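You operate a simulated robot arm through the tools that you are given. There is no shell and no other tool.

Carry out the task below with a simulated two-armed robot. There is one attempt and no reset: what you move stays moved.

TASK
Start the fume cupboard: fan and light on, sash at the green mark, air speed 0.7 m/s.
Fine: set the speed with the fan dial, on one of its marks; the taps end shut.

Only the result counts: the job must be done as asked and must still hold three seconds after the hand-in. Knocking over, shifting, dropping, spilling or breaking anything else fails it.

THE ROBOT
Two 7-joint arms with fingered hands on one trunk that stands fixed in place. Base frame: the origin is at the foot of the trunk, x ahead of it, y to its left, z up. Readings come in mm, degrees, newtons and seconds.
The left shoulder is at [20, 269, 1172], the right one opposite. Each reaches about 1298 mm from its shoulder. Payload 5 kg a hand.
Tool frame (each hand has its own): the origin (TCP) lies between the finger pads and is the grasp point; the fingertips stand 42 mm ahead of it; z points along the fingers, y is the line along which they close. The gripper opens to 208 mm; its body begins 119 mm behind the TCP. The gripper is a hand of 4 fingers: y runs from the thumb to the fingers, the wrist lies at [0, 0, -317] in the tool frame, and closing takes about 1.5 s.
Orientation is that of the tool frame in the base frame, as a unit quaternion [x, y, z, w]. With the fingers straight down and closing along the base's y, the tool's x points along the base's -x, its y along +y and its z along -z.

THE INTERFACE
- The arms move only by the tool step_arm. It takes "left_commands", "right_commands" or both (then of equal length, played together; a hand with none holds still); each is a list of rows, each an object of numbers (a shift or turn left out is 0, a gripper value left out holds the last): "dx", "dy", "dz": the shift along the tool's x, y, z in mm; "rx", "ry", "rz": the turn, a rotation vector about the tool's x, y, z in rad. In form: [{"dx": .., "dy": .., "dz": .., "rx": .., "ry": .., "rz": ..}, ...]. A call has 1 to 20 rows; each row is the pose to reach, as a shift and turn from the pose commanded when the call began, along the tool's axes at that moment. "left_jaw" and "right_jaw" are, for a hand that has rows, the opening, from 0 (shut) to 1 (fully open), set as the call begins (left out, the last holds). Rows are played at 5 a second. More than 50 mm and 8.6 degrees between two rows, or a gripper value outside its range, and nothing of the call is played. Where a pose cannot be reached the arm comes as near as it can. A force on the tool above 90 N (or 10 N above the force at the start of the call, whichever is more), or a blocked arm, ends the call early, and 0.2 s more pass. The fingers move at their own pace (about 153 mm/s each) and stop on an object; they squeeze with about 21 N. The grip force told is the motor's: it shows also when the fingers shut on nothing. Time passes only in rows, and 0.2 s behind the last, so rows that repeat a pose let the fingers close. The reply holds the time, the measured pose of the TCP, the force on the tool along the base axes, the opening and the grip force, in the units named above and with some noise, with the torque about the TCP (base axes, N m) and any sound that the robot's microphone picked up, and new pictures: "views" is both (left out), scene, wrist or none (wrist: the cameras of the hands that moved).
- Cameras (640 x 400 px; columns grow to the right, rows downward): "scene" is now at [163, -8.6, 1475.5]; the picture's right is [-0.08, -1.00, 0.00], its down [-0.20, 0.02, -0.98] and it looks along [0.98, -0.08, -0.20] (base axes); focal length 214 px, centre (320, 200). "left" rides on the left gripper at [-93, 1, -146] in its tool frame; the picture's right is [-0.01, -1.00, 0.00], its down [0.84, -0.01, -0.54] and it looks along [0.54, -0.01, 0.84] (tool axes); focal length 280 px, centre (320, 200). "right" rides on the right gripper at [94, 1, -146] in its tool frame; the picture's right is [-0.01, 1.00, 0.00], its down [-0.84, -0.01, -0.54] and it looks along [-0.54, -0.01, 0.84] (tool axes); focal length 280 px, centre (320, 200). There is no depth. A picture from a camera that has moved, and an enlarged one, comes with that camera's place and axes in the base frame and with its lens.
- raise_lower(by): moves the trunk up (or, below 0, down) by that many mm; the arms and the scene camera ride with it, the base frame stays. It gives what a move gives, with no picture.
- move_fingers(finger1, finger2, finger3, thumb_bend, hand): sets how far each is bent, from 0 (flat) to 1 (curled in); at 0.3 the hand is open as for a grip, at 0.7 the pads meet at the TCP. One left out holds its place. A second passes; each finger stops where it meets its share of the squeeze, and holds until it gets a number again. A gripper value or a shape takes the hand back. It gives what a move gives, with no picture; readings hold the bend of each and the force on the fingers (four entries, about 0 where the hand has none), thumb and palm.
- set_grasp(shape, hand): the hand has 4 fingers and takes this shape, open, in about a second: jaw (thumb against the fingers, like two jaws); tri (thumb and two fingers); tip (a fingertip pinch); poke (one finger out to press); point (the index stretched); flat (the hand flat); cup (the hand cupped); fist (a fist). The gripper value then closes the fingers along that shape, each until it touches; the sizes above hold for jaw. It gives what a move gives, with no picture.
- aim_head(pan, tilt): turns the head with the scene camera to pan (to the left, within 80 degrees either way) and tilt (down, from -29 to 69), counted from straight ahead of the robot (the tilt from the chest, where the trunk bows). It gives what a move gives, and a new picture of the scene camera.
- inspect(camera, box): a new picture of the part [left, top, right, bottom] of that camera's present view, enlarged. It takes no simulated time.
- hand_in(): hands the job in; it is judged then, once.

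Nothing tells you positions but the pictures and the camera data. Unless the task says otherwise, let go and move clear before handing in.

The tools are called as a command line: name --argument value ..., lists and objects as JSON in quotes. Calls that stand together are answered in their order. step_arm: Moves the arms, as the interface text tells. Its arguments: {"type":"object","properties":{"left_commands":{"type":"array","items":{"type":"object","properties":{"dx":{"type":"number"},"dy":{"type":"number"},"dz":{"type":"number"},"rx":{"type":"number"},"ry":{"type":"number"},"rz":{"type":"number"}}}},"left_jaw":{"type":"number"},"right_commands":{"type":"array","items":{"type":"object","properties":{"dx":{"type":"number"},"dy":{"type":"number"},"dz":{"type":"number"},"rx":{"type":"number"},"ry":{"type":"number"},"rz":{"type":"number"}}}},"right_jaw":{"type":"number"},"views":{"type":"string","enum":["both","scene","wrist","none"]}},"required":[]} The other tools are called the same way: raise_lower (by) moves the trunk up or down; set_grasp (shape, hand) gives the hand a shape; move_fingers (finger1, finger2, finger3, thumb_bend, hand) moves the fingers one by one; aim_head (pan, tilt) turns the head that bears the scene camera; inspect (camera, box) takes an enlarged picture of a part of a camera's view; hand_in () hands the job in.

At the start:

```text
time_s: 0.0
left_ee_pos: [440.5, 158.5, 1539.0]
left_tcp_rot: [0.001, 1.0, 0.0, 0.0]
left_wrist_force: [-0.1, 0.7, -0.3]
left_torque: [0.0, 0.01, 0.02]
left_opening: 207.9
left_gripper_force: 0.1
left_shape: jaw
left_bend: [0.3, 0.3, 0.3, 0.3]
left_finger forces: [0.1, 0.0, 0.0, 0.1, 0.1, 0.0]
right_ee_pos: [510.0, -256.5, 1540.0]
right_tcp_rot: [0.001, 1.0, 0.0, 0.0]
right_wrist_force: [-0.5, -0.1, 0.1]
right_torque: [0.02, 0.04, -0.03]
right_opening: 207.8
right_gripper_force: 0.2
right_shape: jaw
right_bend: [0.3, 0.3, 0.3, 0.3]
right_finger forces: [0.0, 0.1, 0.0, 0.0, 0.0, 0.0]
trunk travel left (down, up): [-550.0, 71.0]
head pan, tilt (commanded): [-4.5, 11.6]
```

scene: 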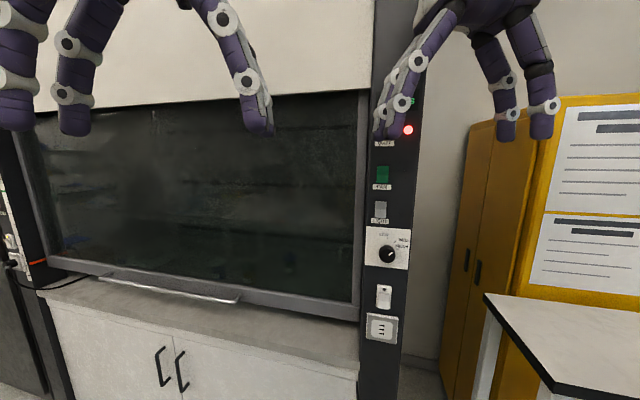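
right: 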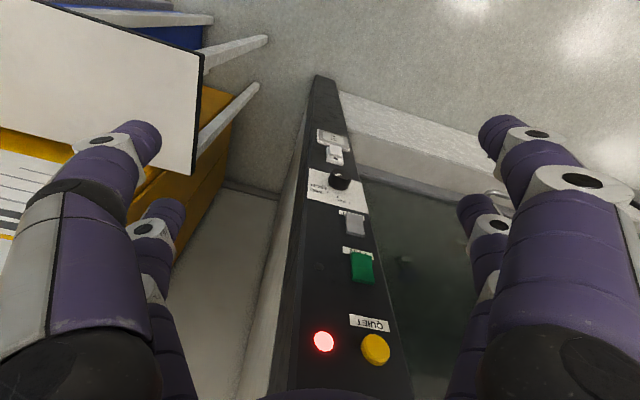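
left: 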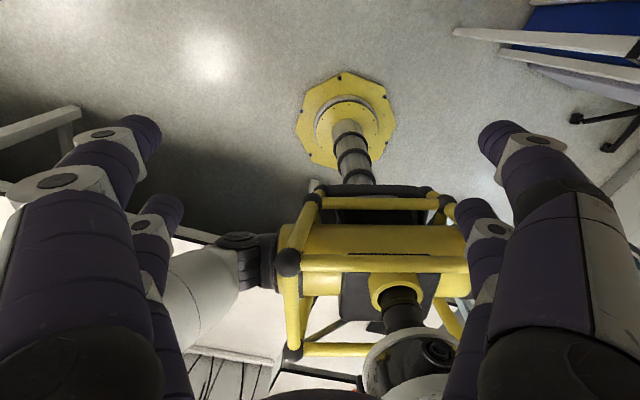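

I see a fume cupboard ahead with a glazed sash, a control column on its right (red lamp, yellow "QUIET" button, green FAN switch, grey LIGHT switch, a dial, sockets). I'll look closer before moving anything.

inspect --camera "scene" --box '[340, 80, 440, 350]'

inspect --camera "scene" --box '[0, 150, 120, 300]'

inspect --camera "right" --box '[250, 70, 430, 400]'

```text
1.48 times, centred on (390, 215) of scene
camera zoom: at [163.0, -8.6, 1475.5], right [-0.08, -1.0, 0.0], down [-0.2, 0.02, -0.98], along [0.98, -0.08, -0.2], focal length 318 px, centre (216, 178)
```

zoom: 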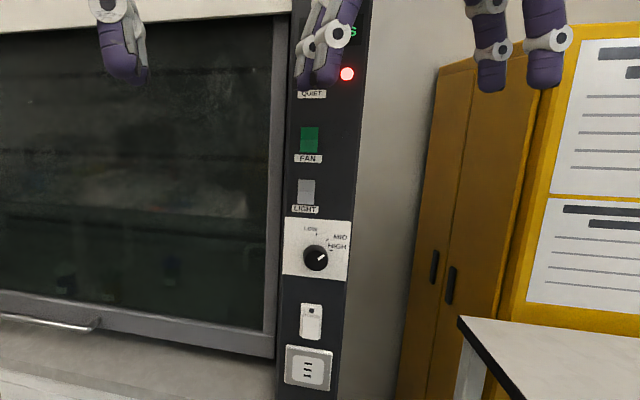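

```text
2.67 times, centred on (60, 225) of scene
camera zoom: at [163.0, -8.6, 1475.5], right [-0.08, -1.0, 0.0], down [-0.2, 0.02, -0.98], along [0.98, -0.08, -0.2], focal length 572 px, centre (1013, 133)
```

zoom: 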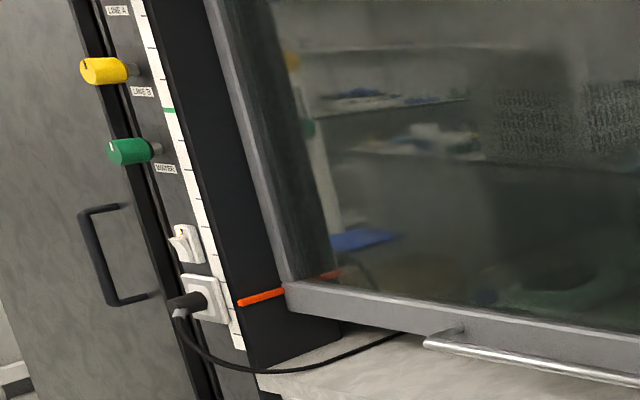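

```text
1.21 times, centred on (340, 235) of right
camera zoom: at [416.5, -254.4, 1687.0], right [0.01, 1.0, 0.0], down [0.84, -0.01, 0.54], along [0.54, -0.01, -0.84], focal length 340 px, centre (296, 158)
```

zoom: 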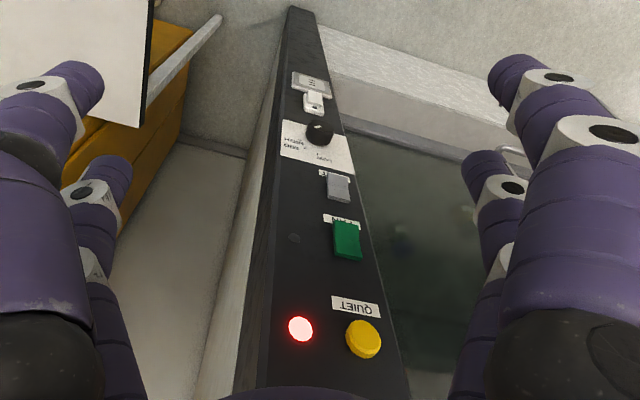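

The left side has a scale with a green mark, an orange pointer on the sash, and taps on the left column. I'll turn the head to see that column better.

aim_head --pan 35 --tilt 12

```text
time_s: 1.1
left_ee_pos: [439.7, 159.1, 1540.0]
left_tcp_rot: [0.0, 1.0, 0.0, 0.0]
left_wrist_force: [0.6, 0.5, 0.4]
left_torque: [0.0, 0.01, 0.03]
left_opening: 208.0
left_gripper_force: 0.1
left_shape: jaw
left_bend: [0.3, 0.3, 0.3, 0.3]
left_finger forces: [0.0, 0.0, 0.0, 0.0, 0.0, 0.0]
right_ee_pos: [510.9, -255.8, 1540.7]
right_tcp_rot: [0.001, 1.0, 0.0, 0.001]
right_wrist_force: [-0.4, -0.7, 0.3]
right_torque: [0.0, 0.01, -0.02]
right_opening: 207.8
right_gripper_force: 0.0
right_shape: jaw
right_bend: [0.3, 0.3, 0.3, 0.3]
right_finger forces: [0.1, 0.0, 0.0, 0.0, 0.1, 0.0]
trunk travel left (down, up): [-550.0, 71.0]
head pan, tilt (commanded): [35.0, 12.0]
camera scene: at [146.4, 52.1, 1474.8], right [0.57, -0.82, 0.0], down [-0.17, -0.12, -0.98], along [0.8, 0.56, -0.21], focal length 214 px, centre (320, 200)
```

scene: 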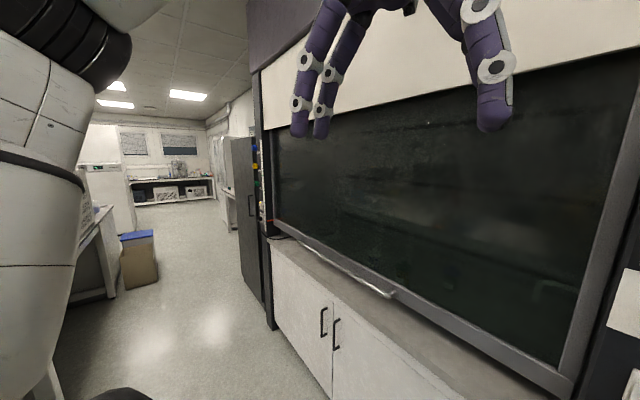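

The cupboard's front is angled relative to me. I'll zoom on the left column from this view.

inspect --camera "scene" --box '[225, 130, 305, 250]'

aim_head --pan 10 --tilt 12

```text
3.33 times, centred on (265, 190) of scene
camera zoom: at [146.4, 52.1, 1474.8], right [0.57, -0.82, 0.0], down [-0.17, -0.12, -0.98], along [0.8, 0.56, -0.21], focal length 715 px, centre (503, 233)
```

zoom: 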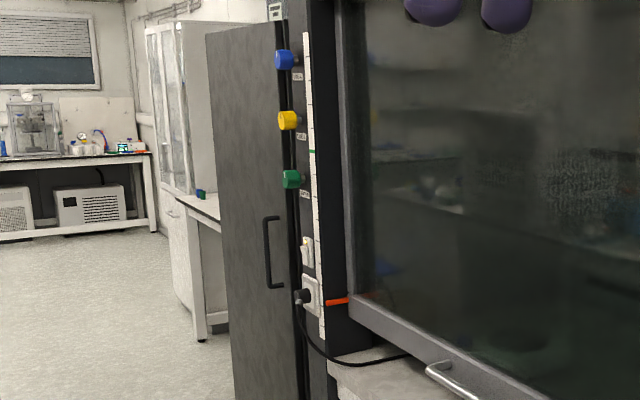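

```text
time_s: 1.9
left_ee_pos: [439.6, 158.6, 1540.3]
left_tcp_rot: [0.0, 1.0, -0.001, 0.0]
left_wrist_force: [-0.3, 0.3, 1.1]
left_torque: [0.0, -0.01, -0.01]
left_opening: 207.9
left_gripper_force: 0.1
left_shape: jaw
left_bend: [0.3, 0.3, 0.3, 0.3]
left_finger forces: [0.0, 0.0, 0.0, 0.1, 0.0, 0.0]
right_ee_pos: [510.5, -255.8, 1540.2]
right_tcp_rot: [0.0, 1.0, 0.0, 0.0]
right_wrist_force: [0.0, -0.3, 0.6]
right_torque: [-0.01, 0.01, 0.0]
right_opening: 207.8
right_gripper_force: 0.1
right_shape: jaw
right_bend: [0.3, 0.3, 0.3, 0.3]
right_finger forces: [0.1, 0.0, 0.0, 0.0, 0.0, 0.0]
trunk travel left (down, up): [-550.0, 71.0]
head pan, tilt (commanded): [10.0, 12.0]
camera scene: at [161.8, 15.0, 1474.8], right [0.17, -0.98, 0.0], down [-0.2, -0.04, -0.98], along [0.96, 0.17, -0.21], focal length 214 px, centre (320, 200)
```

scene: 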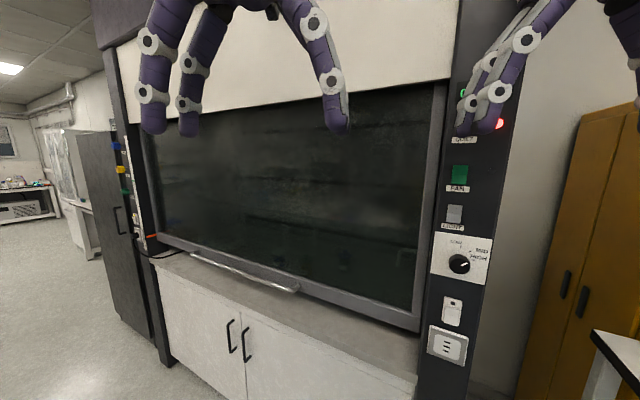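

From three views I place the right-hand control column at about x 680, y −206 (fan z≈1435, light z≈1343, dial z≈1232). The front is turned about 20°, and the left column with the taps sits near (1220, 1270), so it's far away. The right hand blocks the display, so I'll zoom in on the details and then move that hand aside.

inspect --camera "scene" --box '[430, 150, 500, 290]'

inspect --camera "scene" --box '[435, 60, 520, 150]'

inspect --camera "scene" --box '[100, 125, 170, 200]'

inspect --camera "scene" --box '[105, 190, 185, 265]'

```text
2.86 times, centred on (465, 220) of scene
camera zoom: at [161.8, 15.0, 1474.8], right [0.17, -0.98, 0.0], down [-0.2, -0.04, -0.98], along [0.96, 0.17, -0.21], focal length 613 px, centre (-94, 143)
```

zoom: 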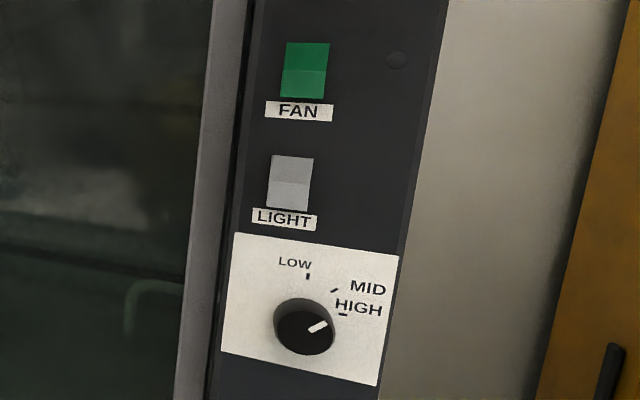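

```text
4.44 times, centred on (478, 105) of scene
camera zoom: at [161.8, 15.0, 1474.8], right [0.17, -0.98, 0.0], down [-0.2, -0.04, -0.98], along [0.96, 0.17, -0.21], focal length 953 px, centre (-380, 622)
```

zoom: 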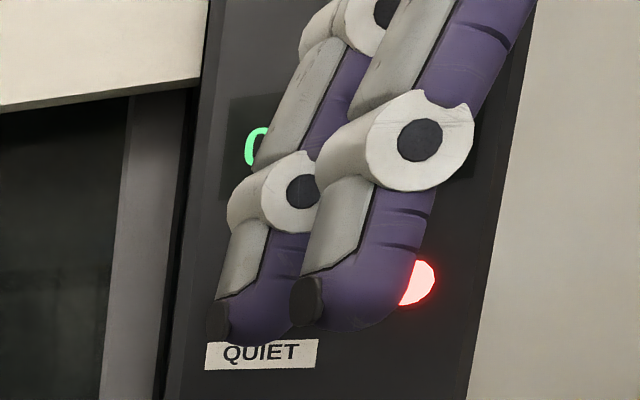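

```text
5.33 times, centred on (135, 162) of scene
camera zoom: at [161.8, 15.0, 1474.8], right [0.17, -0.98, 0.0], down [-0.2, -0.04, -0.98], along [0.96, 0.17, -0.21], focal length 1144 px, centre (1307, 400)
```

zoom: 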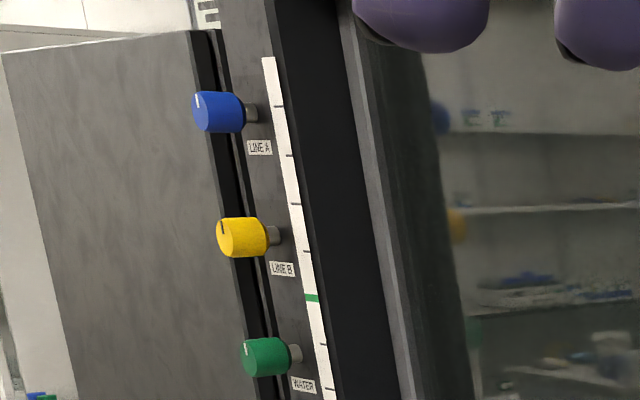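

```text
5.33 times, centred on (145, 228) of scene
camera zoom: at [161.8, 15.0, 1474.8], right [0.17, -0.98, 0.0], down [-0.2, -0.04, -0.98], along [0.96, 0.17, -0.21], focal length 1144 px, centre (1253, 53)
```

zoom: 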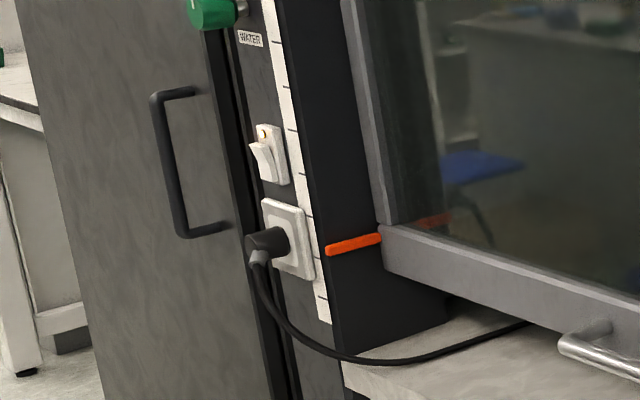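

The taps all carry their index mark the same way (they look shut), and the pointer sits about 7 ticks below the green mark. Next I tilt the right hand to point forward and lower it, which clears the view of the display.

step_arm --right_commands '[{"dx": 3, "dz": 12, "ry": -0.131}, {"dx": 6, "dz": 25, "ry": -0.262}, {"dx": 9, "dz": 37, "ry": -0.393}, {"dx": 12, "dz": 50, "ry": -0.524}, {"dx": 15, "dz": 62, "ry": -0.654}, {"dx": 18, "dz": 75, "ry": -0.785}, {"dx": 21, "dz": 88, "ry": -0.916}, {"dx": 24, "dz": 100, "ry": -1.047}, {"dx": 27, "dz": 112, "ry": -1.178}, {"dx": 30, "dz": 125, "ry": -1.309}, {"dx": 33, "dz": 138, "ry": -1.44}, {"dx": 36, "dz": 150, "ry": -1.571}]' --views "both"

```text
time_s: 4.8
left_ee_pos: [441.9, 161.3, 1537.8]
left_tcp_rot: [0.0, 1.0, -0.002, 0.0]
left_wrist_force: [2.4, 3.6, -0.7]
left_torque: [-0.45, 0.27, 0.04]
left_opening: 207.8
left_gripper_force: 0.0
left_shape: jaw
left_bend: [0.3, 0.3, 0.3, 0.3]
left_finger forces: [0.1, 0.1, 0.0, 0.0, 0.0, 0.1]
right_ee_pos: [412.8, -231.9, 1614.5]
right_tcp_rot: [0.002, 0.589, -0.002, 0.808]
right_wrist_force: [1.6, 3.1, 0.1]
right_torque: [0.08, -0.07, -0.4]
right_opening: 208.0
right_gripper_force: 0.0
right_shape: jaw
right_bend: [0.3, 0.3, 0.3, 0.3]
right_finger forces: [0.0, 0.0, 0.0, 0.0, 0.1, 0.0]
right hand out of reach, approached as far as the arm can: row 9, 10, 11, 12
trunk travel left (down, up): [-550.0, 71.0]
head pan, tilt (commanded): [10.0, 12.0]
stopped in row 12 (right hand): the arm was blocked; the commanded pose is now the measured one
camera scene: at [164.1, 18.5, 1474.1], right [0.17, -0.98, 0.0], down [-0.21, -0.04, -0.98], along [0.96, 0.17, -0.21], focal length 214 px, centre (320, 200)
camera right: at [301.5, -228.6, 1481.3], right [0.0, 1.0, 0.01], down [-0.77, -0.01, 0.64], along [0.64, -0.01, 0.77], focal length 280 px, centre (320, 200)
```

scene: 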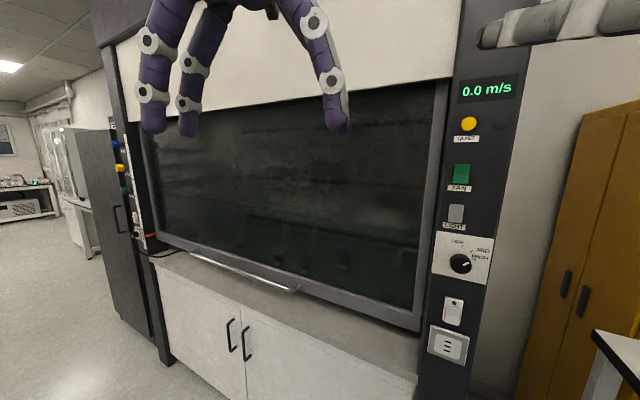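
right: 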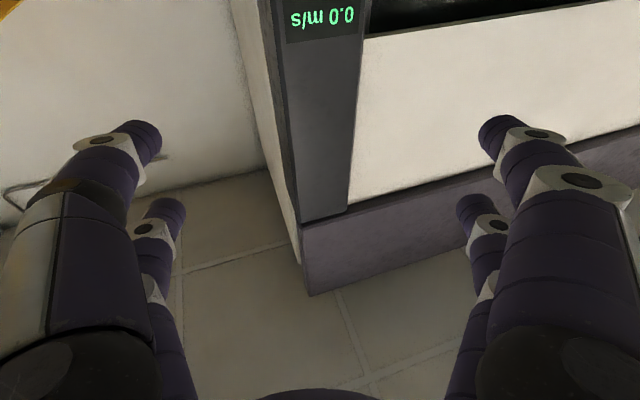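

The display is now visible: 0.0 m/s. The right arm is too folded for this, and the left arm suits the panel's direction better. So I'll park the right hand out to the right and bring the left hand forward.

step_arm --right_commands '[{"dy": -45}, {"dy": -90}, {"dy": -135}, {"dy": -180, "ry": 0.1}, {"dy": -225, "ry": 0.2}, {"dy": -260, "ry": 0.3}]' --views "scene"

```text
time_s: 6.2
left_ee_pos: [436.4, 157.3, 1541.4]
left_tcp_rot: [0.0, 1.0, 0.0, 0.003]
left_wrist_force: [-0.8, 1.0, -0.3]
left_torque: [-0.17, -0.16, -0.01]
left_opening: 208.1
left_gripper_force: 0.0
left_shape: jaw
left_bend: [0.3, 0.3, 0.3, 0.3]
left_finger forces: [0.1, 0.0, 0.1, 0.1, 0.0, 0.0]
right_ee_pos: [407.8, -493.2, 1614.4]
right_tcp_rot: [0.001, 0.703, 0.0, 0.711]
right_wrist_force: [-0.7, 0.5, 1.3]
right_torque: [0.02, 0.11, -0.12]
right_opening: 207.7
right_gripper_force: 0.0
right_shape: jaw
right_bend: [0.3, 0.3, 0.3, 0.3]
right_finger forces: [0.0, 0.0, 0.0, 0.0, 0.1, 0.0]
right hand out of reach, approached as far as the arm can: row 1, 2, 3
trunk travel left (down, up): [-550.0, 71.0]
head pan, tilt (commanded): [10.0, 12.0]
camera scene: at [160.5, 16.3, 1475.0], right [0.17, -0.98, 0.0], down [-0.2, -0.04, -0.98], along [0.96, 0.17, -0.21], focal length 214 px, centre (320, 200)
```

scene: 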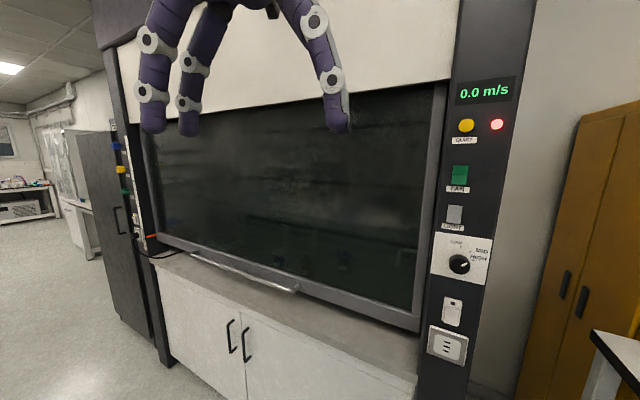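

The red alarm lamp is blinking and the panel is in clear view. Now I'll bring the left hand forward and tilt it to face the cupboard.

step_arm --left_commands '[{"dx": -18, "dy": -5, "dz": 7, "ry": -0.131}, {"dx": -36, "dy": -10, "dz": 15, "ry": -0.262}, {"dx": -54, "dy": -14, "dz": 22, "ry": -0.393}, {"dx": -71, "dy": -19, "dz": 30, "ry": -0.524}, {"dx": -89, "dy": -24, "dz": 38, "ry": -0.654}, {"dx": -107, "dy": -28, "dz": 45, "ry": -0.785}, {"dx": -125, "dy": -33, "dz": 53, "ry": -0.916}, {"dx": -143, "dy": -38, "dz": 60, "ry": -1.047}, {"dx": -160, "dy": -43, "dz": 68, "ry": -1.178}, {"dx": -178, "dy": -47, "dz": 76, "ry": -1.309}, {"dx": -196, "dy": -52, "dz": 83, "ry": -1.44}, {"dx": -214, "dy": -57, "dz": 91, "ry": -1.571}]' --views "both"

```text
time_s: 8.8
left_ee_pos: [654.0, 99.7, 1448.4]
left_tcp_rot: [0.0, 0.706, 0.0, 0.708]
left_wrist_force: [-0.4, 0.0, -0.2]
left_torque: [-0.03, 0.02, -0.05]
left_opening: 208.1
left_gripper_force: 0.1
left_shape: jaw
left_bend: [0.3, 0.3, 0.3, 0.3]
left_finger forces: [0.0, 0.0, 0.0, 0.0, 0.0, 0.0]
right_ee_pos: [410.4, -494.7, 1611.5]
right_tcp_rot: [0.003, 0.704, -0.001, 0.71]
right_wrist_force: [0.5, -0.2, -0.9]
right_torque: [-0.01, -0.02, -0.03]
right_opening: 208.3
right_gripper_force: 0.3
right_shape: jaw
right_bend: [0.3, 0.3, 0.3, 0.3]
right_finger forces: [0.0, 0.1, 0.1, 0.0, 0.0, 0.1]
trunk travel left (down, up): [-550.0, 71.0]
head pan, tilt (commanded): [10.0, 12.0]
camera scene: at [162.8, 15.1, 1474.6], right [0.17, -0.98, 0.0], down [-0.21, -0.04, -0.98], along [0.96, 0.17, -0.21], focal length 214 px, centre (320, 200)
camera left: at [506.6, 102.0, 1540.8], right [0.0, -1.0, 0.01], down [-0.54, -0.01, -0.84], along [0.84, -0.01, -0.54], focal length 280 px, centre (320, 200)
```

scene: 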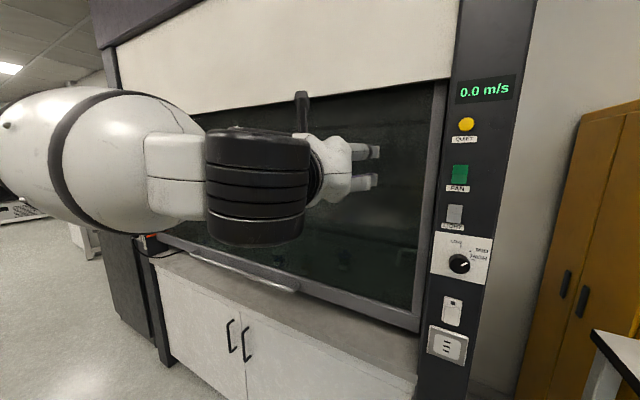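
left: 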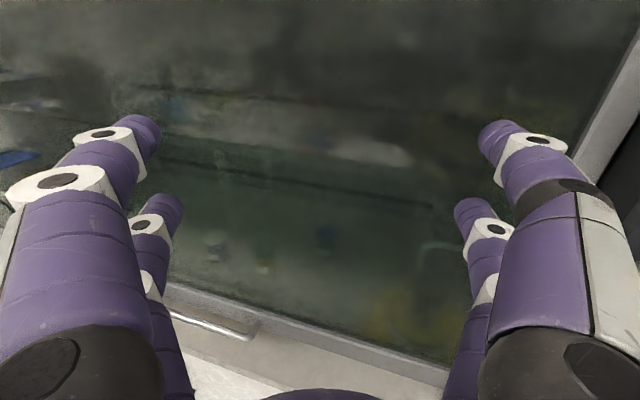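

The left hand now faces the cupboard. I'll shape it for pressing and turn it toward the control column.

set_grasp --shape "poke" --hand "left"

step_arm --left_commands '[{"dy": -30, "rx": 0.116}, {"dy": -60, "rx": 0.232}, {"dy": -90, "rx": 0.349}, {"dy": -130, "dz": -30, "rx": 0.349}, {"dy": -170, "dz": -60, "rx": 0.349}, {"dy": -210, "dz": -90, "rx": 0.349}]' --views "both"

```text
time_s: 9.7
left_ee_pos: [652.4, 98.4, 1448.9]
left_tcp_rot: [0.001, 0.706, -0.001, 0.708]
left_wrist_force: [0.2, 0.3, 0.7]
left_torque: [-0.02, 0.06, -0.03]
left_opening: 0.2
left_gripper_force: 0.2
left_shape: poke
left_bend: [1.0, 1.0, 1.0, 0.33]
left_finger forces: [0.0, 0.0, 0.1, 0.0, 0.0, 0.2]
right_ee_pos: [409.2, -495.2, 1612.3]
right_tcp_rot: [0.003, 0.703, 0.0, 0.711]
right_wrist_force: [-2.0, 0.1, -0.1]
right_torque: [0.02, 0.05, -0.01]
right_opening: 207.8
right_gripper_force: 0.0
right_shape: jaw
right_bend: [0.3, 0.3, 0.3, 0.3]
right_finger forces: [0.0, 0.1, 0.0, 0.1, 0.1, 0.0]
trunk travel left (down, up): [-550.0, 71.0]
head pan, tilt (commanded): [10.0, 12.0]
```

```text
time_s: 11.1
left_ee_pos: [559.4, -113.6, 1451.6]
left_tcp_rot: [0.126, 0.695, -0.123, 0.697]
left_wrist_force: [-1.3, -2.8, 0.6]
left_torque: [0.02, 0.01, 0.32]
left_opening: 0.1
left_gripper_force: 0.0
left_shape: poke
left_bend: [1.0, 1.0, 1.0, 0.33]
left_finger forces: [0.0, 0.1, 0.0, 0.1, 0.1, 0.0]
right_ee_pos: [407.2, -499.8, 1612.7]
right_tcp_rot: [0.004, 0.703, 0.0, 0.711]
right_wrist_force: [-1.8, -2.8, 0.3]
right_torque: [-0.02, -0.08, 0.36]
right_opening: 208.1
right_gripper_force: 0.1
right_shape: jaw
right_bend: [0.3, 0.3, 0.3, 0.3]
right_finger forces: [0.0, 0.1, 0.1, 0.0, 0.1, 0.0]
trunk travel left (down, up): [-550.0, 71.0]
head pan, tilt (commanded): [10.0, 12.0]
camera scene: at [160.6, 11.8, 1475.1], right [0.17, -0.98, 0.0], down [-0.2, -0.03, -0.98], along [0.96, 0.17, -0.21], focal length 214 px, centre (320, 200)
camera left: at [420.6, -62.3, 1542.7], right [-0.35, -0.94, 0.01], down [-0.51, 0.18, -0.84], along [0.79, -0.3, -0.54], focal length 280 px, centre (320, 200)
```

scene: 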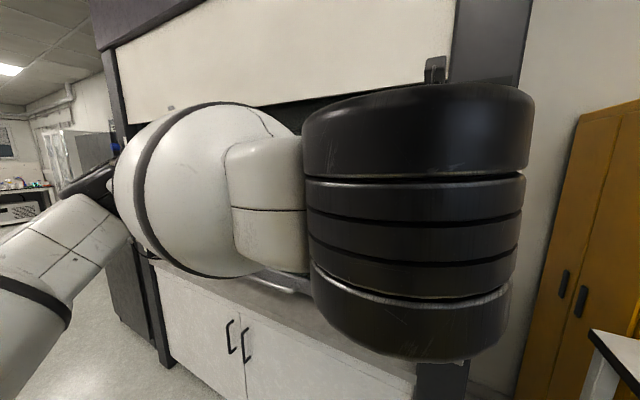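
left: 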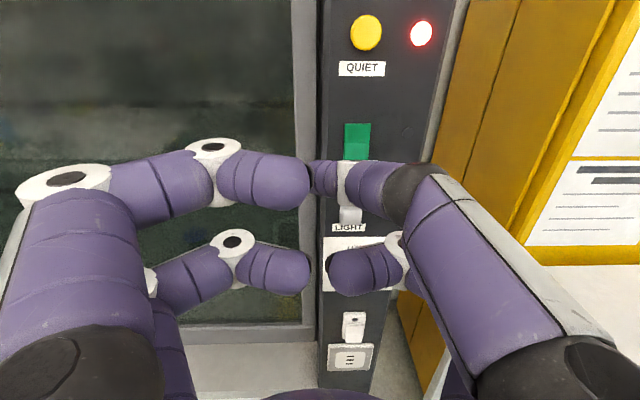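

The hand has taken the poke shape. I'll check which finger is out before going near the panel.

inspect --camera "left" --box '[140, 100, 460, 300]'

```text
2.00 times, centred on (300, 200) of left
camera zoom: at [420.6, -62.3, 1542.7], right [-0.35, -0.94, 0.01], down [-0.51, 0.18, -0.84], along [0.79, -0.3, -0.54], focal length 561 px, centre (360, 200)
```

zoom: 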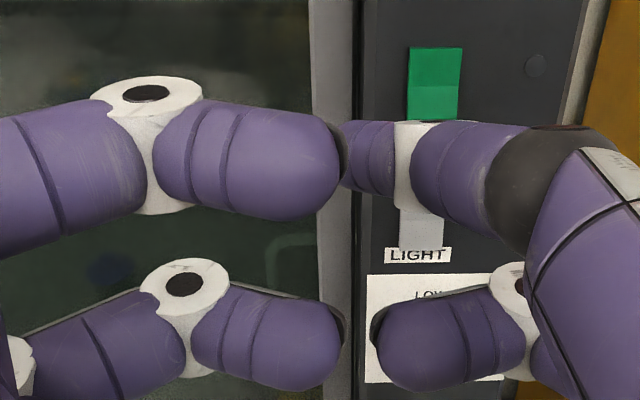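

The poking finger is not obvious in this shape. I'll try the "point" shape for comparison.

set_grasp --shape "point" --hand "left"

inspect --camera "left" --box '[0, 0, 640, 400]'

```text
time_s: 11.9
left_ee_pos: [560.9, -110.9, 1450.7]
left_tcp_rot: [0.124, 0.696, -0.124, 0.696]
left_wrist_force: [-0.5, 1.2, 0.6]
left_torque: [0.01, 0.0, -0.05]
left_opening: 201.7
left_gripper_force: 0.1
left_shape: point
left_bend: [0.7, 1.0, 1.0, 0.32]
left_finger forces: [0.1, 0.0, 0.0, 0.0, 0.0, 0.0]
right_ee_pos: [409.4, -495.7, 1613.0]
right_tcp_rot: [0.004, 0.703, -0.001, 0.711]
right_wrist_force: [-0.3, -0.2, 0.1]
right_torque: [0.01, 0.01, -0.06]
right_opening: 207.9
right_gripper_force: 0.0
right_shape: jaw
right_bend: [0.3, 0.3, 0.3, 0.3]
right_finger forces: [0.0, 0.1, 0.0, 0.1, 0.0, 0.1]
trunk travel left (down, up): [-550.0, 71.0]
head pan, tilt (commanded): [10.0, 12.0]
```

```text
1.00 times, centred on (320, 200) of left (not enlarged: the box is as wide or as high as the picture)
camera zoom: at [422.6, -57.9, 1542.3], right [-0.34, -0.94, 0.01], down [-0.51, 0.17, -0.84], along [0.79, -0.3, -0.54], focal length 280 px, centre (320, 200)
```

zoom: 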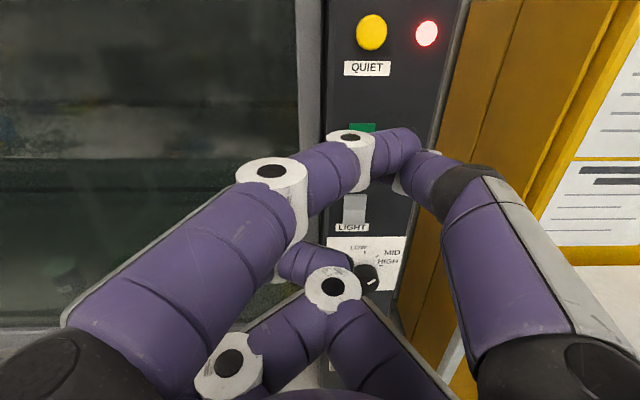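

The finger geometry is ambiguous from above, so I'll use the right hand's camera as a side view of the panel and the left hand's fingers. I'm switching the left hand back to poke and turning the right hand to look across.

set_grasp --shape "poke" --hand "left"

step_arm --right_commands '[{"dx": 12, "rx": -0.08, "ry": 0.096, "rz": -0.034}, {"dx": 25, "rx": -0.161, "ry": 0.193, "rz": -0.068}, {"dx": 37, "rx": -0.241, "ry": 0.289, "rz": -0.102}, {"dx": 50, "rx": -0.322, "ry": 0.386, "rz": -0.137}, {"dx": 62, "rx": -0.402, "ry": 0.482, "rz": -0.171}, {"dx": 75, "rx": -0.482, "ry": 0.578, "rz": -0.205}, {"dx": 88, "rx": -0.563, "ry": 0.675, "rz": -0.239}, {"dx": 100, "rx": -0.643, "ry": 0.771, "rz": -0.273}]' --views "wrist"

```text
time_s: 12.8
left_ee_pos: [561.2, -110.3, 1449.7]
left_tcp_rot: [0.124, 0.696, -0.124, 0.696]
left_wrist_force: [-1.3, -0.1, 0.9]
left_torque: [0.01, -0.03, -0.03]
left_opening: 0.0
left_gripper_force: 0.1
left_shape: poke
left_bend: [1.0, 1.0, 1.0, 0.33]
left_finger forces: [0.0, 0.0, 0.0, 0.1, 0.0, 0.1]
right_ee_pos: [409.7, -495.0, 1613.3]
right_tcp_rot: [0.003, 0.704, -0.001, 0.71]
right_wrist_force: [-0.2, 0.7, -0.1]
right_torque: [0.02, 0.02, -0.01]
right_opening: 208.0
right_gripper_force: 0.0
right_shape: jaw
right_bend: [0.3, 0.3, 0.3, 0.3]
right_finger forces: [0.1, 0.0, 0.0, 0.0, 0.1, 0.1]
trunk travel left (down, up): [-550.0, 71.0]
head pan, tilt (commanded): [10.0, 12.0]
```

```text
time_s: 14.7
left_ee_pos: [560.5, -109.8, 1450.2]
left_tcp_rot: [0.124, 0.696, -0.124, 0.696]
left_wrist_force: [0.7, -0.1, -0.1]
left_torque: [-0.02, 0.0, -0.03]
left_opening: 0.2
left_gripper_force: 0.1
left_shape: poke
left_bend: [1.0, 1.0, 1.0, 0.33]
left_finger forces: [0.1, 0.1, 0.0, 0.0, 0.0, 0.0]
right_ee_pos: [412.2, -494.8, 1513.3]
right_tcp_rot: [-0.309, 0.872, 0.124, 0.358]
right_wrist_force: [0.5, 1.0, -0.4]
right_torque: [-0.04, 0.04, 0.01]
right_opening: 208.1
right_gripper_force: 0.1
right_shape: jaw
right_bend: [0.3, 0.3, 0.3, 0.3]
right_finger forces: [0.0, 0.0, 0.0, 0.0, 0.0, 0.1]
trunk travel left (down, up): [-550.0, 71.0]
head pan, tilt (commanded): [10.0, 12.0]
camera right: at [278.3, -598.5, 1552.8], right [-0.62, 0.79, 0.01], down [0.18, 0.13, 0.97], along [0.76, 0.6, -0.22], focal length 280 px, centre (320, 200)
```

right: 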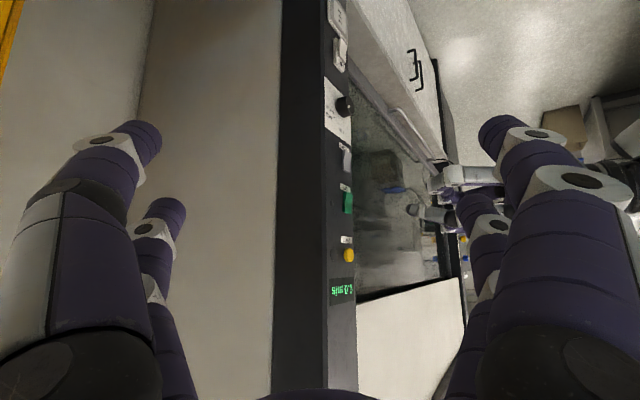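

The side view works: the panel is at centre and the left hand shows just right of it. I'll zoom in.

inspect --camera "right" --box '[320, 60, 520, 300]'

```text
1.67 times, centred on (420, 180) of right
camera zoom: at [278.3, -598.5, 1552.8], right [-0.62, 0.79, 0.01], down [0.18, 0.13, 0.97], along [0.76, 0.6, -0.22], focal length 467 px, centre (153, 233)
```

zoom: 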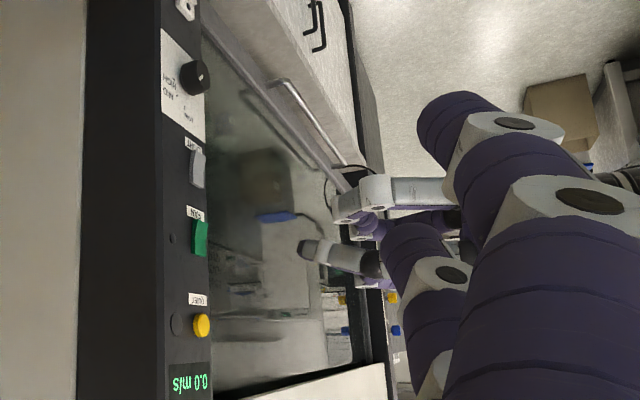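

The poke fingertip lies on the tool axis, about 35–40 mm ahead of the TCP, and the other fingers are well behind it. I place the fan rocker at (683, −206, 1431) and the light at (682, −207, 1341). I'll check the panel's yaw and the rocker tilt with close-ups.

inspect --camera "left" --box '[310, 0, 480, 130]'

inspect --camera "right" --box '[310, 130, 380, 230]'

inspect --camera "right" --box '[310, 60, 380, 160]'

```text
3.08 times, centred on (395, 65) of left
camera zoom: at [423.1, -58.0, 1542.2], right [-0.34, -0.94, 0.01], down [-0.51, 0.17, -0.84], along [0.79, -0.3, -0.54], focal length 863 px, centre (89, 615)
```

zoom: 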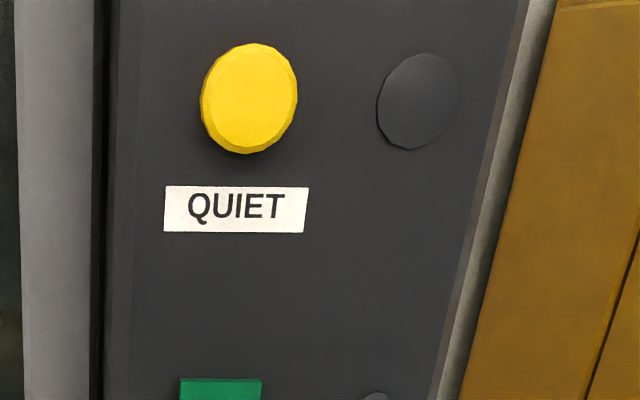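

```text
4.00 times, centred on (345, 180) of right
camera zoom: at [278.3, -598.5, 1552.8], right [-0.62, 0.79, 0.01], down [0.18, 0.13, 0.97], along [0.76, 0.6, -0.22], focal length 1122 px, centre (220, 280)
```

zoom: 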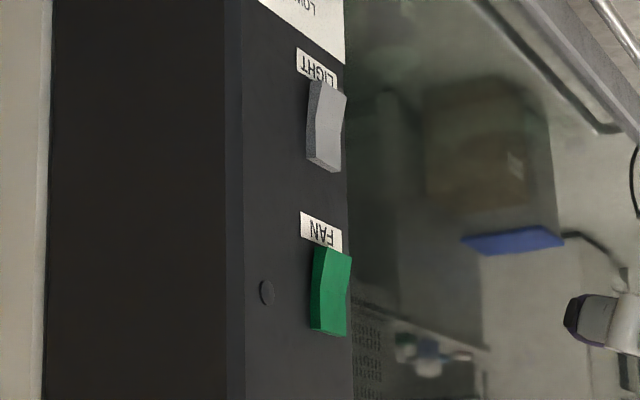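

```text
4.00 times, centred on (345, 110) of right
camera zoom: at [278.3, -598.5, 1552.8], right [-0.62, 0.79, 0.01], down [0.18, 0.13, 0.97], along [0.76, 0.6, -0.22], focal length 1122 px, centre (220, 560)
```

zoom: 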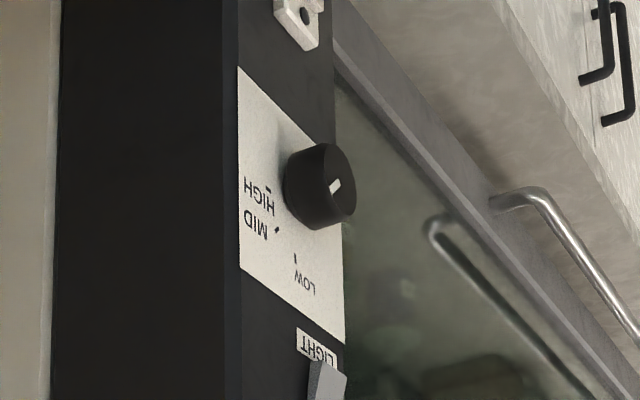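

Both rockers have their lower half standing proud, so they're off, and pressing the lower half should switch them on. The panel yaw is about 19.5°, which matches the hand. I'll move the fingertip to just in front of the fan rocker's lower half.

step_arm --left_commands '[{"dx": 12, "dy": -16, "dz": 20}, {"dx": 25, "dy": -32, "dz": 40}, {"dx": 37, "dy": -47, "dz": 60}, {"dx": 37, "dy": -47, "dz": 75}]' --views "wrist"

inspect --camera "right" --box '[310, 130, 410, 250]'

```text
time_s: 15.7
left_ee_pos: [615.0, -180.3, 1413.4]
left_tcp_rot: [0.123, 0.696, -0.123, 0.697]
left_wrist_force: [-0.2, 0.2, -0.3]
left_torque: [-0.02, 0.0, -0.09]
left_opening: 0.0
left_gripper_force: 0.1
left_shape: poke
left_bend: [1.0, 1.0, 1.0, 0.33]
left_finger forces: [0.0, 0.1, 0.0, 0.0, 0.0, 0.1]
right_ee_pos: [411.7, -493.6, 1515.0]
right_tcp_rot: [-0.308, 0.872, 0.124, 0.359]
right_wrist_force: [-0.6, 0.2, -0.4]
right_torque: [-0.07, 0.03, -0.06]
right_opening: 207.9
right_gripper_force: 0.0
right_shape: jaw
right_bend: [0.3, 0.3, 0.3, 0.3]
right_finger forces: [0.0, 0.1, 0.1, 0.1, 0.1, 0.0]
trunk travel left (down, up): [-550.0, 71.0]
head pan, tilt (commanded): [10.0, 12.0]
camera left: at [478.6, -127.6, 1506.1], right [-0.34, -0.94, 0.01], down [-0.51, 0.17, -0.84], along [0.79, -0.3, -0.54], focal length 280 px, centre (320, 200)
```

left: 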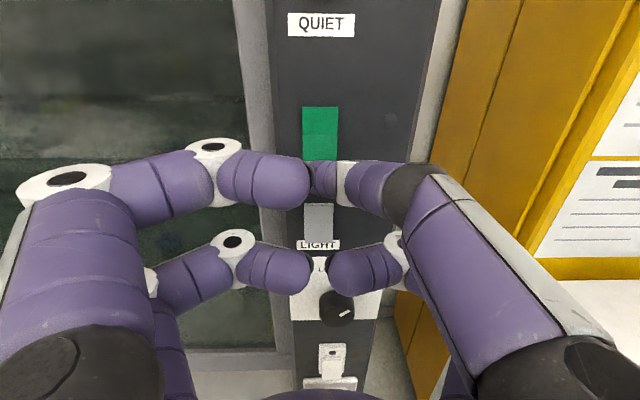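

```text
3.33 times, centred on (360, 190) of right
camera zoom: at [278.0, -597.5, 1553.1], right [-0.62, 0.79, 0.01], down [0.18, 0.13, 0.97], along [0.77, 0.6, -0.22], focal length 935 px, centre (187, 233)
```

zoom: 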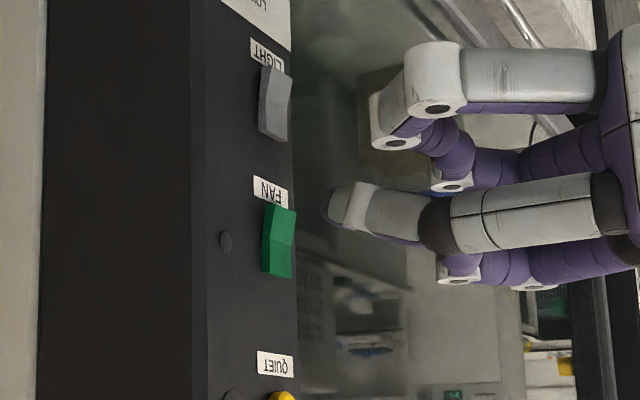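

The finger is lined up with the fan rocker, about 22 mm short and slightly low. I'll raise it 7 mm and press in small increments.

step_arm --left_commands '[{"dx": -7, "dz": 8}, {"dx": -7, "dz": 16}, {"dx": -7, "dz": 22}, {"dx": -7, "dz": 26}, {"dx": -7, "dz": 30}]' --views "none"

inspect --camera "right" --box '[310, 130, 410, 250]'

```text
time_s: 16.9
left_ee_pos: [640.2, -191.6, 1420.7]
left_tcp_rot: [0.126, 0.695, -0.124, 0.697]
left_wrist_force: [-28.0, 7.9, -4.0]
left_torque: [0.03, 0.12, -0.03]
left_opening: 0.2
left_gripper_force: 0.0
left_shape: poke
left_bend: [1.0, 1.0, 1.0, 0.33]
left_finger forces: [0.1, 0.1, 0.0, 0.0, 29.8, 0.0]
right_ee_pos: [408.2, -494.6, 1514.2]
right_tcp_rot: [-0.308, 0.872, 0.124, 0.359]
right_wrist_force: [0.8, 0.1, -0.7]
right_torque: [-0.02, 0.02, -0.01]
right_opening: 208.1
right_gripper_force: 0.1
right_shape: jaw
right_bend: [0.3, 0.3, 0.3, 0.3]
right_finger forces: [0.1, 0.1, 0.1, 0.0, 0.1, 0.0]
trunk travel left (down, up): [-550.0, 71.0]
head pan, tilt (commanded): [10.0, 12.0]
```

```text
3.33 times, centred on (360, 190) of right
camera zoom: at [275.5, -597.5, 1553.5], right [-0.62, 0.79, 0.0], down [0.18, 0.13, 0.98], along [0.77, 0.6, -0.22], focal length 935 px, centre (187, 233)
```

zoom: 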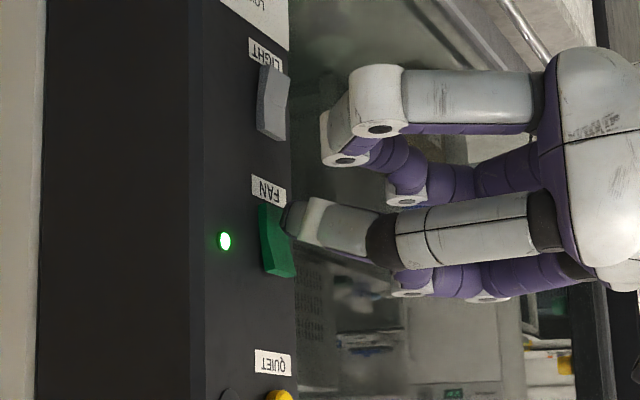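

The fan lamp turned green, so the fan is on. I'll back off and move 90 mm down to the light rocker.

step_arm --left_commands '[{"dz": -20}, {"dz": -40}, {"dx": 45, "dz": -40}, {"dx": 90, "dz": -40}, {"dx": 90, "dz": -30}]' --views "none"

inspect --camera "right" --box '[310, 80, 410, 200]'

inspect --camera "left" --box '[240, 60, 400, 260]'

```text
time_s: 18.1
left_ee_pos: [616.3, -179.4, 1329.2]
left_tcp_rot: [0.124, 0.696, -0.123, 0.697]
left_wrist_force: [0.4, 0.6, 0.1]
left_torque: [0.02, 0.0, 0.0]
left_opening: 0.0
left_gripper_force: 0.1
left_shape: poke
left_bend: [1.0, 1.0, 1.0, 0.33]
left_finger forces: [0.0, 0.1, 0.1, 0.0, 0.1, 0.0]
right_ee_pos: [411.6, -493.3, 1513.5]
right_tcp_rot: [-0.308, 0.873, 0.125, 0.358]
right_wrist_force: [-0.2, 0.2, -0.3]
right_torque: [0.01, 0.03, 0.02]
right_opening: 208.3
right_gripper_force: 0.2
right_shape: jaw
right_bend: [0.3, 0.3, 0.3, 0.3]
right_finger forces: [0.1, 0.0, 0.0, 0.0, 0.1, 0.0]
trunk travel left (down, up): [-550.0, 71.0]
head pan, tilt (commanded): [10.0, 12.0]
```

```text
3.33 times, centred on (360, 140) of right
camera zoom: at [278.0, -598.4, 1552.7], right [-0.62, 0.79, 0.01], down [0.18, 0.13, 0.97], along [0.77, 0.6, -0.22], focal length 935 px, centre (187, 400)
```

zoom: 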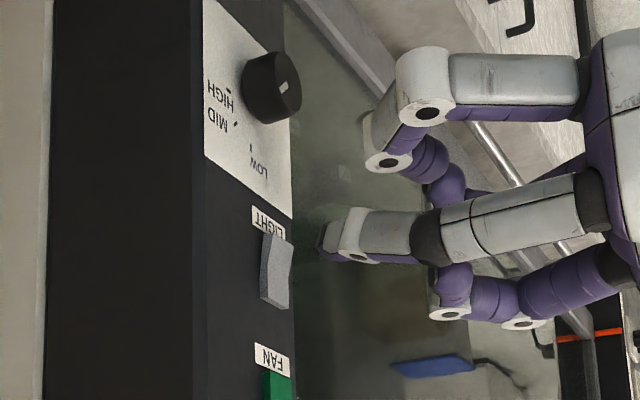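

```text
2.00 times, centred on (320, 160) of left
camera zoom: at [478.9, -127.9, 1421.5], right [-0.34, -0.94, 0.01], down [-0.51, 0.17, -0.84], along [0.79, -0.3, -0.54], focal length 561 px, centre (320, 280)
```

zoom: 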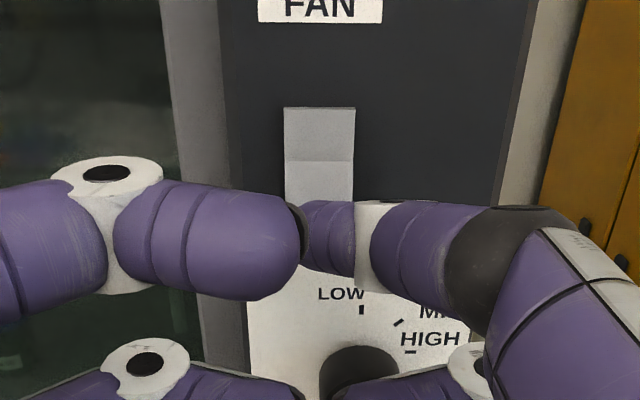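

The tip lines up with the light rocker's lower half. Pressing now.

step_arm --left_commands '[{"dx": -2, "dz": 10}, {"dx": -2, "dz": 18}, {"dx": -2, "dz": 24}, {"dx": -2, "dz": 28}, {"dx": -2, "dz": 31}]' --views "none"

inspect --camera "right" --box '[310, 80, 410, 200]'

```text
time_s: 19.2
left_ee_pos: [641.1, -191.2, 1331.3]
left_tcp_rot: [0.127, 0.695, -0.124, 0.697]
left_wrist_force: [-38.5, 7.9, -8.4]
left_torque: [0.09, 0.33, -0.07]
left_opening: 0.3
left_gripper_force: 0.0
left_shape: poke
left_bend: [1.0, 1.0, 1.0, 0.34]
left_finger forces: [0.0, 0.1, 0.1, 0.0, 39.7, 0.1]
right_ee_pos: [408.1, -494.5, 1515.5]
right_tcp_rot: [-0.308, 0.872, 0.123, 0.359]
right_wrist_force: [0.4, -0.2, 0.3]
right_torque: [0.02, 0.06, 0.01]
right_opening: 208.1
right_gripper_force: 0.0
right_shape: jaw
right_bend: [0.3, 0.3, 0.3, 0.3]
right_finger forces: [0.0, 0.0, 0.1, 0.0, 0.0, 0.1]
trunk travel left (down, up): [-550.0, 71.0]
head pan, tilt (commanded): [10.0, 12.0]
```

```text
3.33 times, centred on (360, 140) of right
camera zoom: at [274.6, -598.0, 1553.4], right [-0.62, 0.79, 0.0], down [0.18, 0.13, 0.98], along [0.77, 0.6, -0.22], focal length 935 px, centre (187, 400)
```

zoom: 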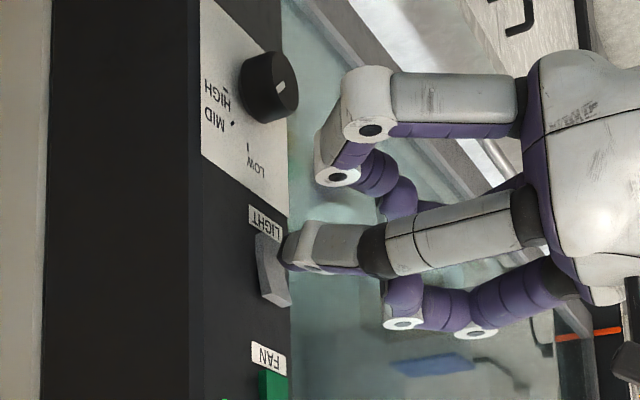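

The light is on (the interior is lit). Next I'll back off and move the left hand left in front of the sash to look at the handle and read the display.

step_arm --left_commands '[{"dz": -30}, {"dz": -70}, {"dy": 40, "dz": -80}, {"dy": 85, "dz": -80}, {"dy": 130, "dz": -80}, {"dy": 175, "dz": -80}, {"dy": 220, "dz": -80}, {"dy": 265, "dz": -80}, {"dy": 310, "dz": -80}, {"dy": 355, "dz": -80}, {"dy": 400, "dz": -80}, {"dy": 445, "dz": -80}]' --views "both"

```text
time_s: 21.9
left_ee_pos: [724.0, 252.7, 1333.6]
left_tcp_rot: [0.125, 0.695, -0.124, 0.697]
left_wrist_force: [0.8, 0.3, -0.4]
left_torque: [0.01, -0.01, -0.07]
left_opening: 0.1
left_gripper_force: 0.1
left_shape: poke
left_bend: [1.0, 1.0, 1.0, 0.33]
left_finger forces: [0.0, 0.0, 0.0, 0.1, 0.0, 0.1]
right_ee_pos: [411.7, -494.1, 1513.6]
right_tcp_rot: [-0.308, 0.872, 0.124, 0.359]
right_wrist_force: [-0.4, 0.6, 0.6]
right_torque: [-0.13, 0.0, -0.1]
right_opening: 207.9
right_gripper_force: 0.2
right_shape: jaw
right_bend: [0.3, 0.3, 0.3, 0.3]
right_finger forces: [0.0, 0.1, 0.0, 0.0, 0.1, 0.0]
trunk travel left (down, up): [-550.0, 71.0]
head pan, tilt (commanded): [10.0, 12.0]
camera scene: at [161.9, 16.0, 1474.8], right [0.17, -0.98, 0.0], down [-0.2, -0.04, -0.98], along [0.96, 0.17, -0.21], focal length 214 px, centre (320, 200)
camera left: at [587.1, 306.5, 1426.3], right [-0.34, -0.94, 0.01], down [-0.51, 0.17, -0.84], along [0.79, -0.3, -0.54], focal length 280 px, centre (320, 200)
```

scene: 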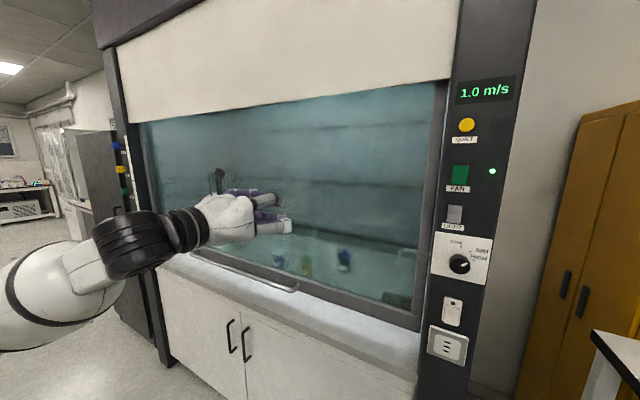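
left: 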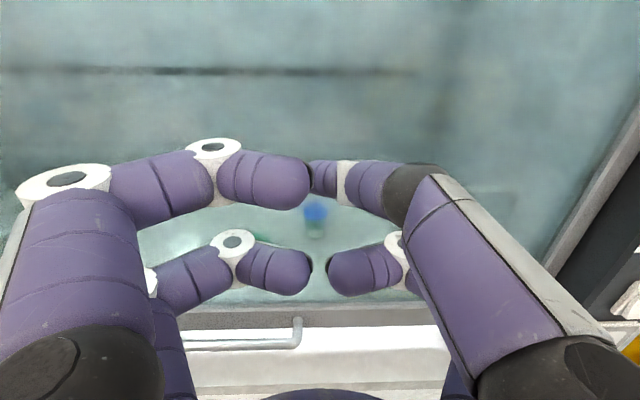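

Fan on, light on, and the display reads 1.0 m/s with the sash down. I'll study the handle's clearance from the different cameras.

inspect --camera "scene" --box '[180, 235, 310, 310]'

inspect --camera "right" --box '[370, 60, 470, 180]'

inspect --camera "left" --box '[170, 280, 450, 400]'

```text
4.92 times, centred on (245, 272) of scene
camera zoom: at [161.9, 16.0, 1474.8], right [0.17, -0.98, 0.0], down [-0.2, -0.04, -0.98], along [0.96, 0.17, -0.21], focal length 1056 px, centre (689, -157)
```

zoom: 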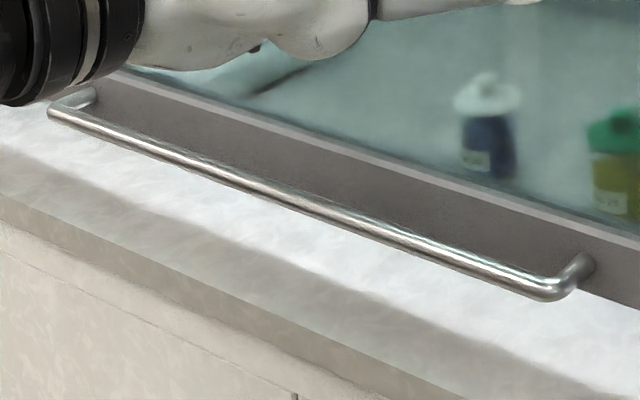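

```text
3.33 times, centred on (420, 120) of right
camera zoom: at [278.0, -597.1, 1553.2], right [-0.62, 0.79, 0.0], down [0.18, 0.13, 0.97], along [0.77, 0.6, -0.22], focal length 935 px, centre (-13, 467)
```

zoom: 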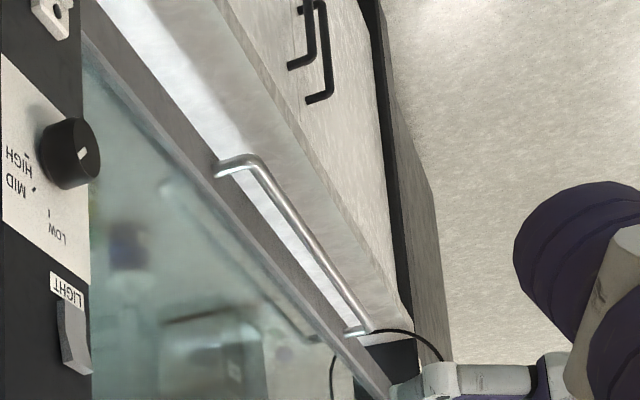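

```text
2.29 times, centred on (310, 340) of left
camera zoom: at [587.1, 306.5, 1426.3], right [-0.34, -0.94, 0.01], down [-0.51, 0.17, -0.84], along [0.79, -0.3, -0.54], focal length 641 px, centre (343, -120)
```

zoom: 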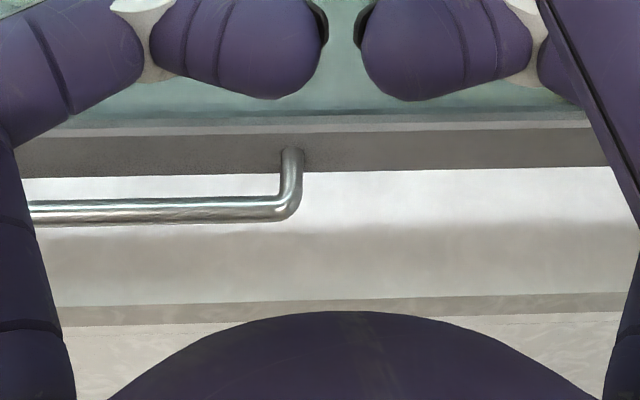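

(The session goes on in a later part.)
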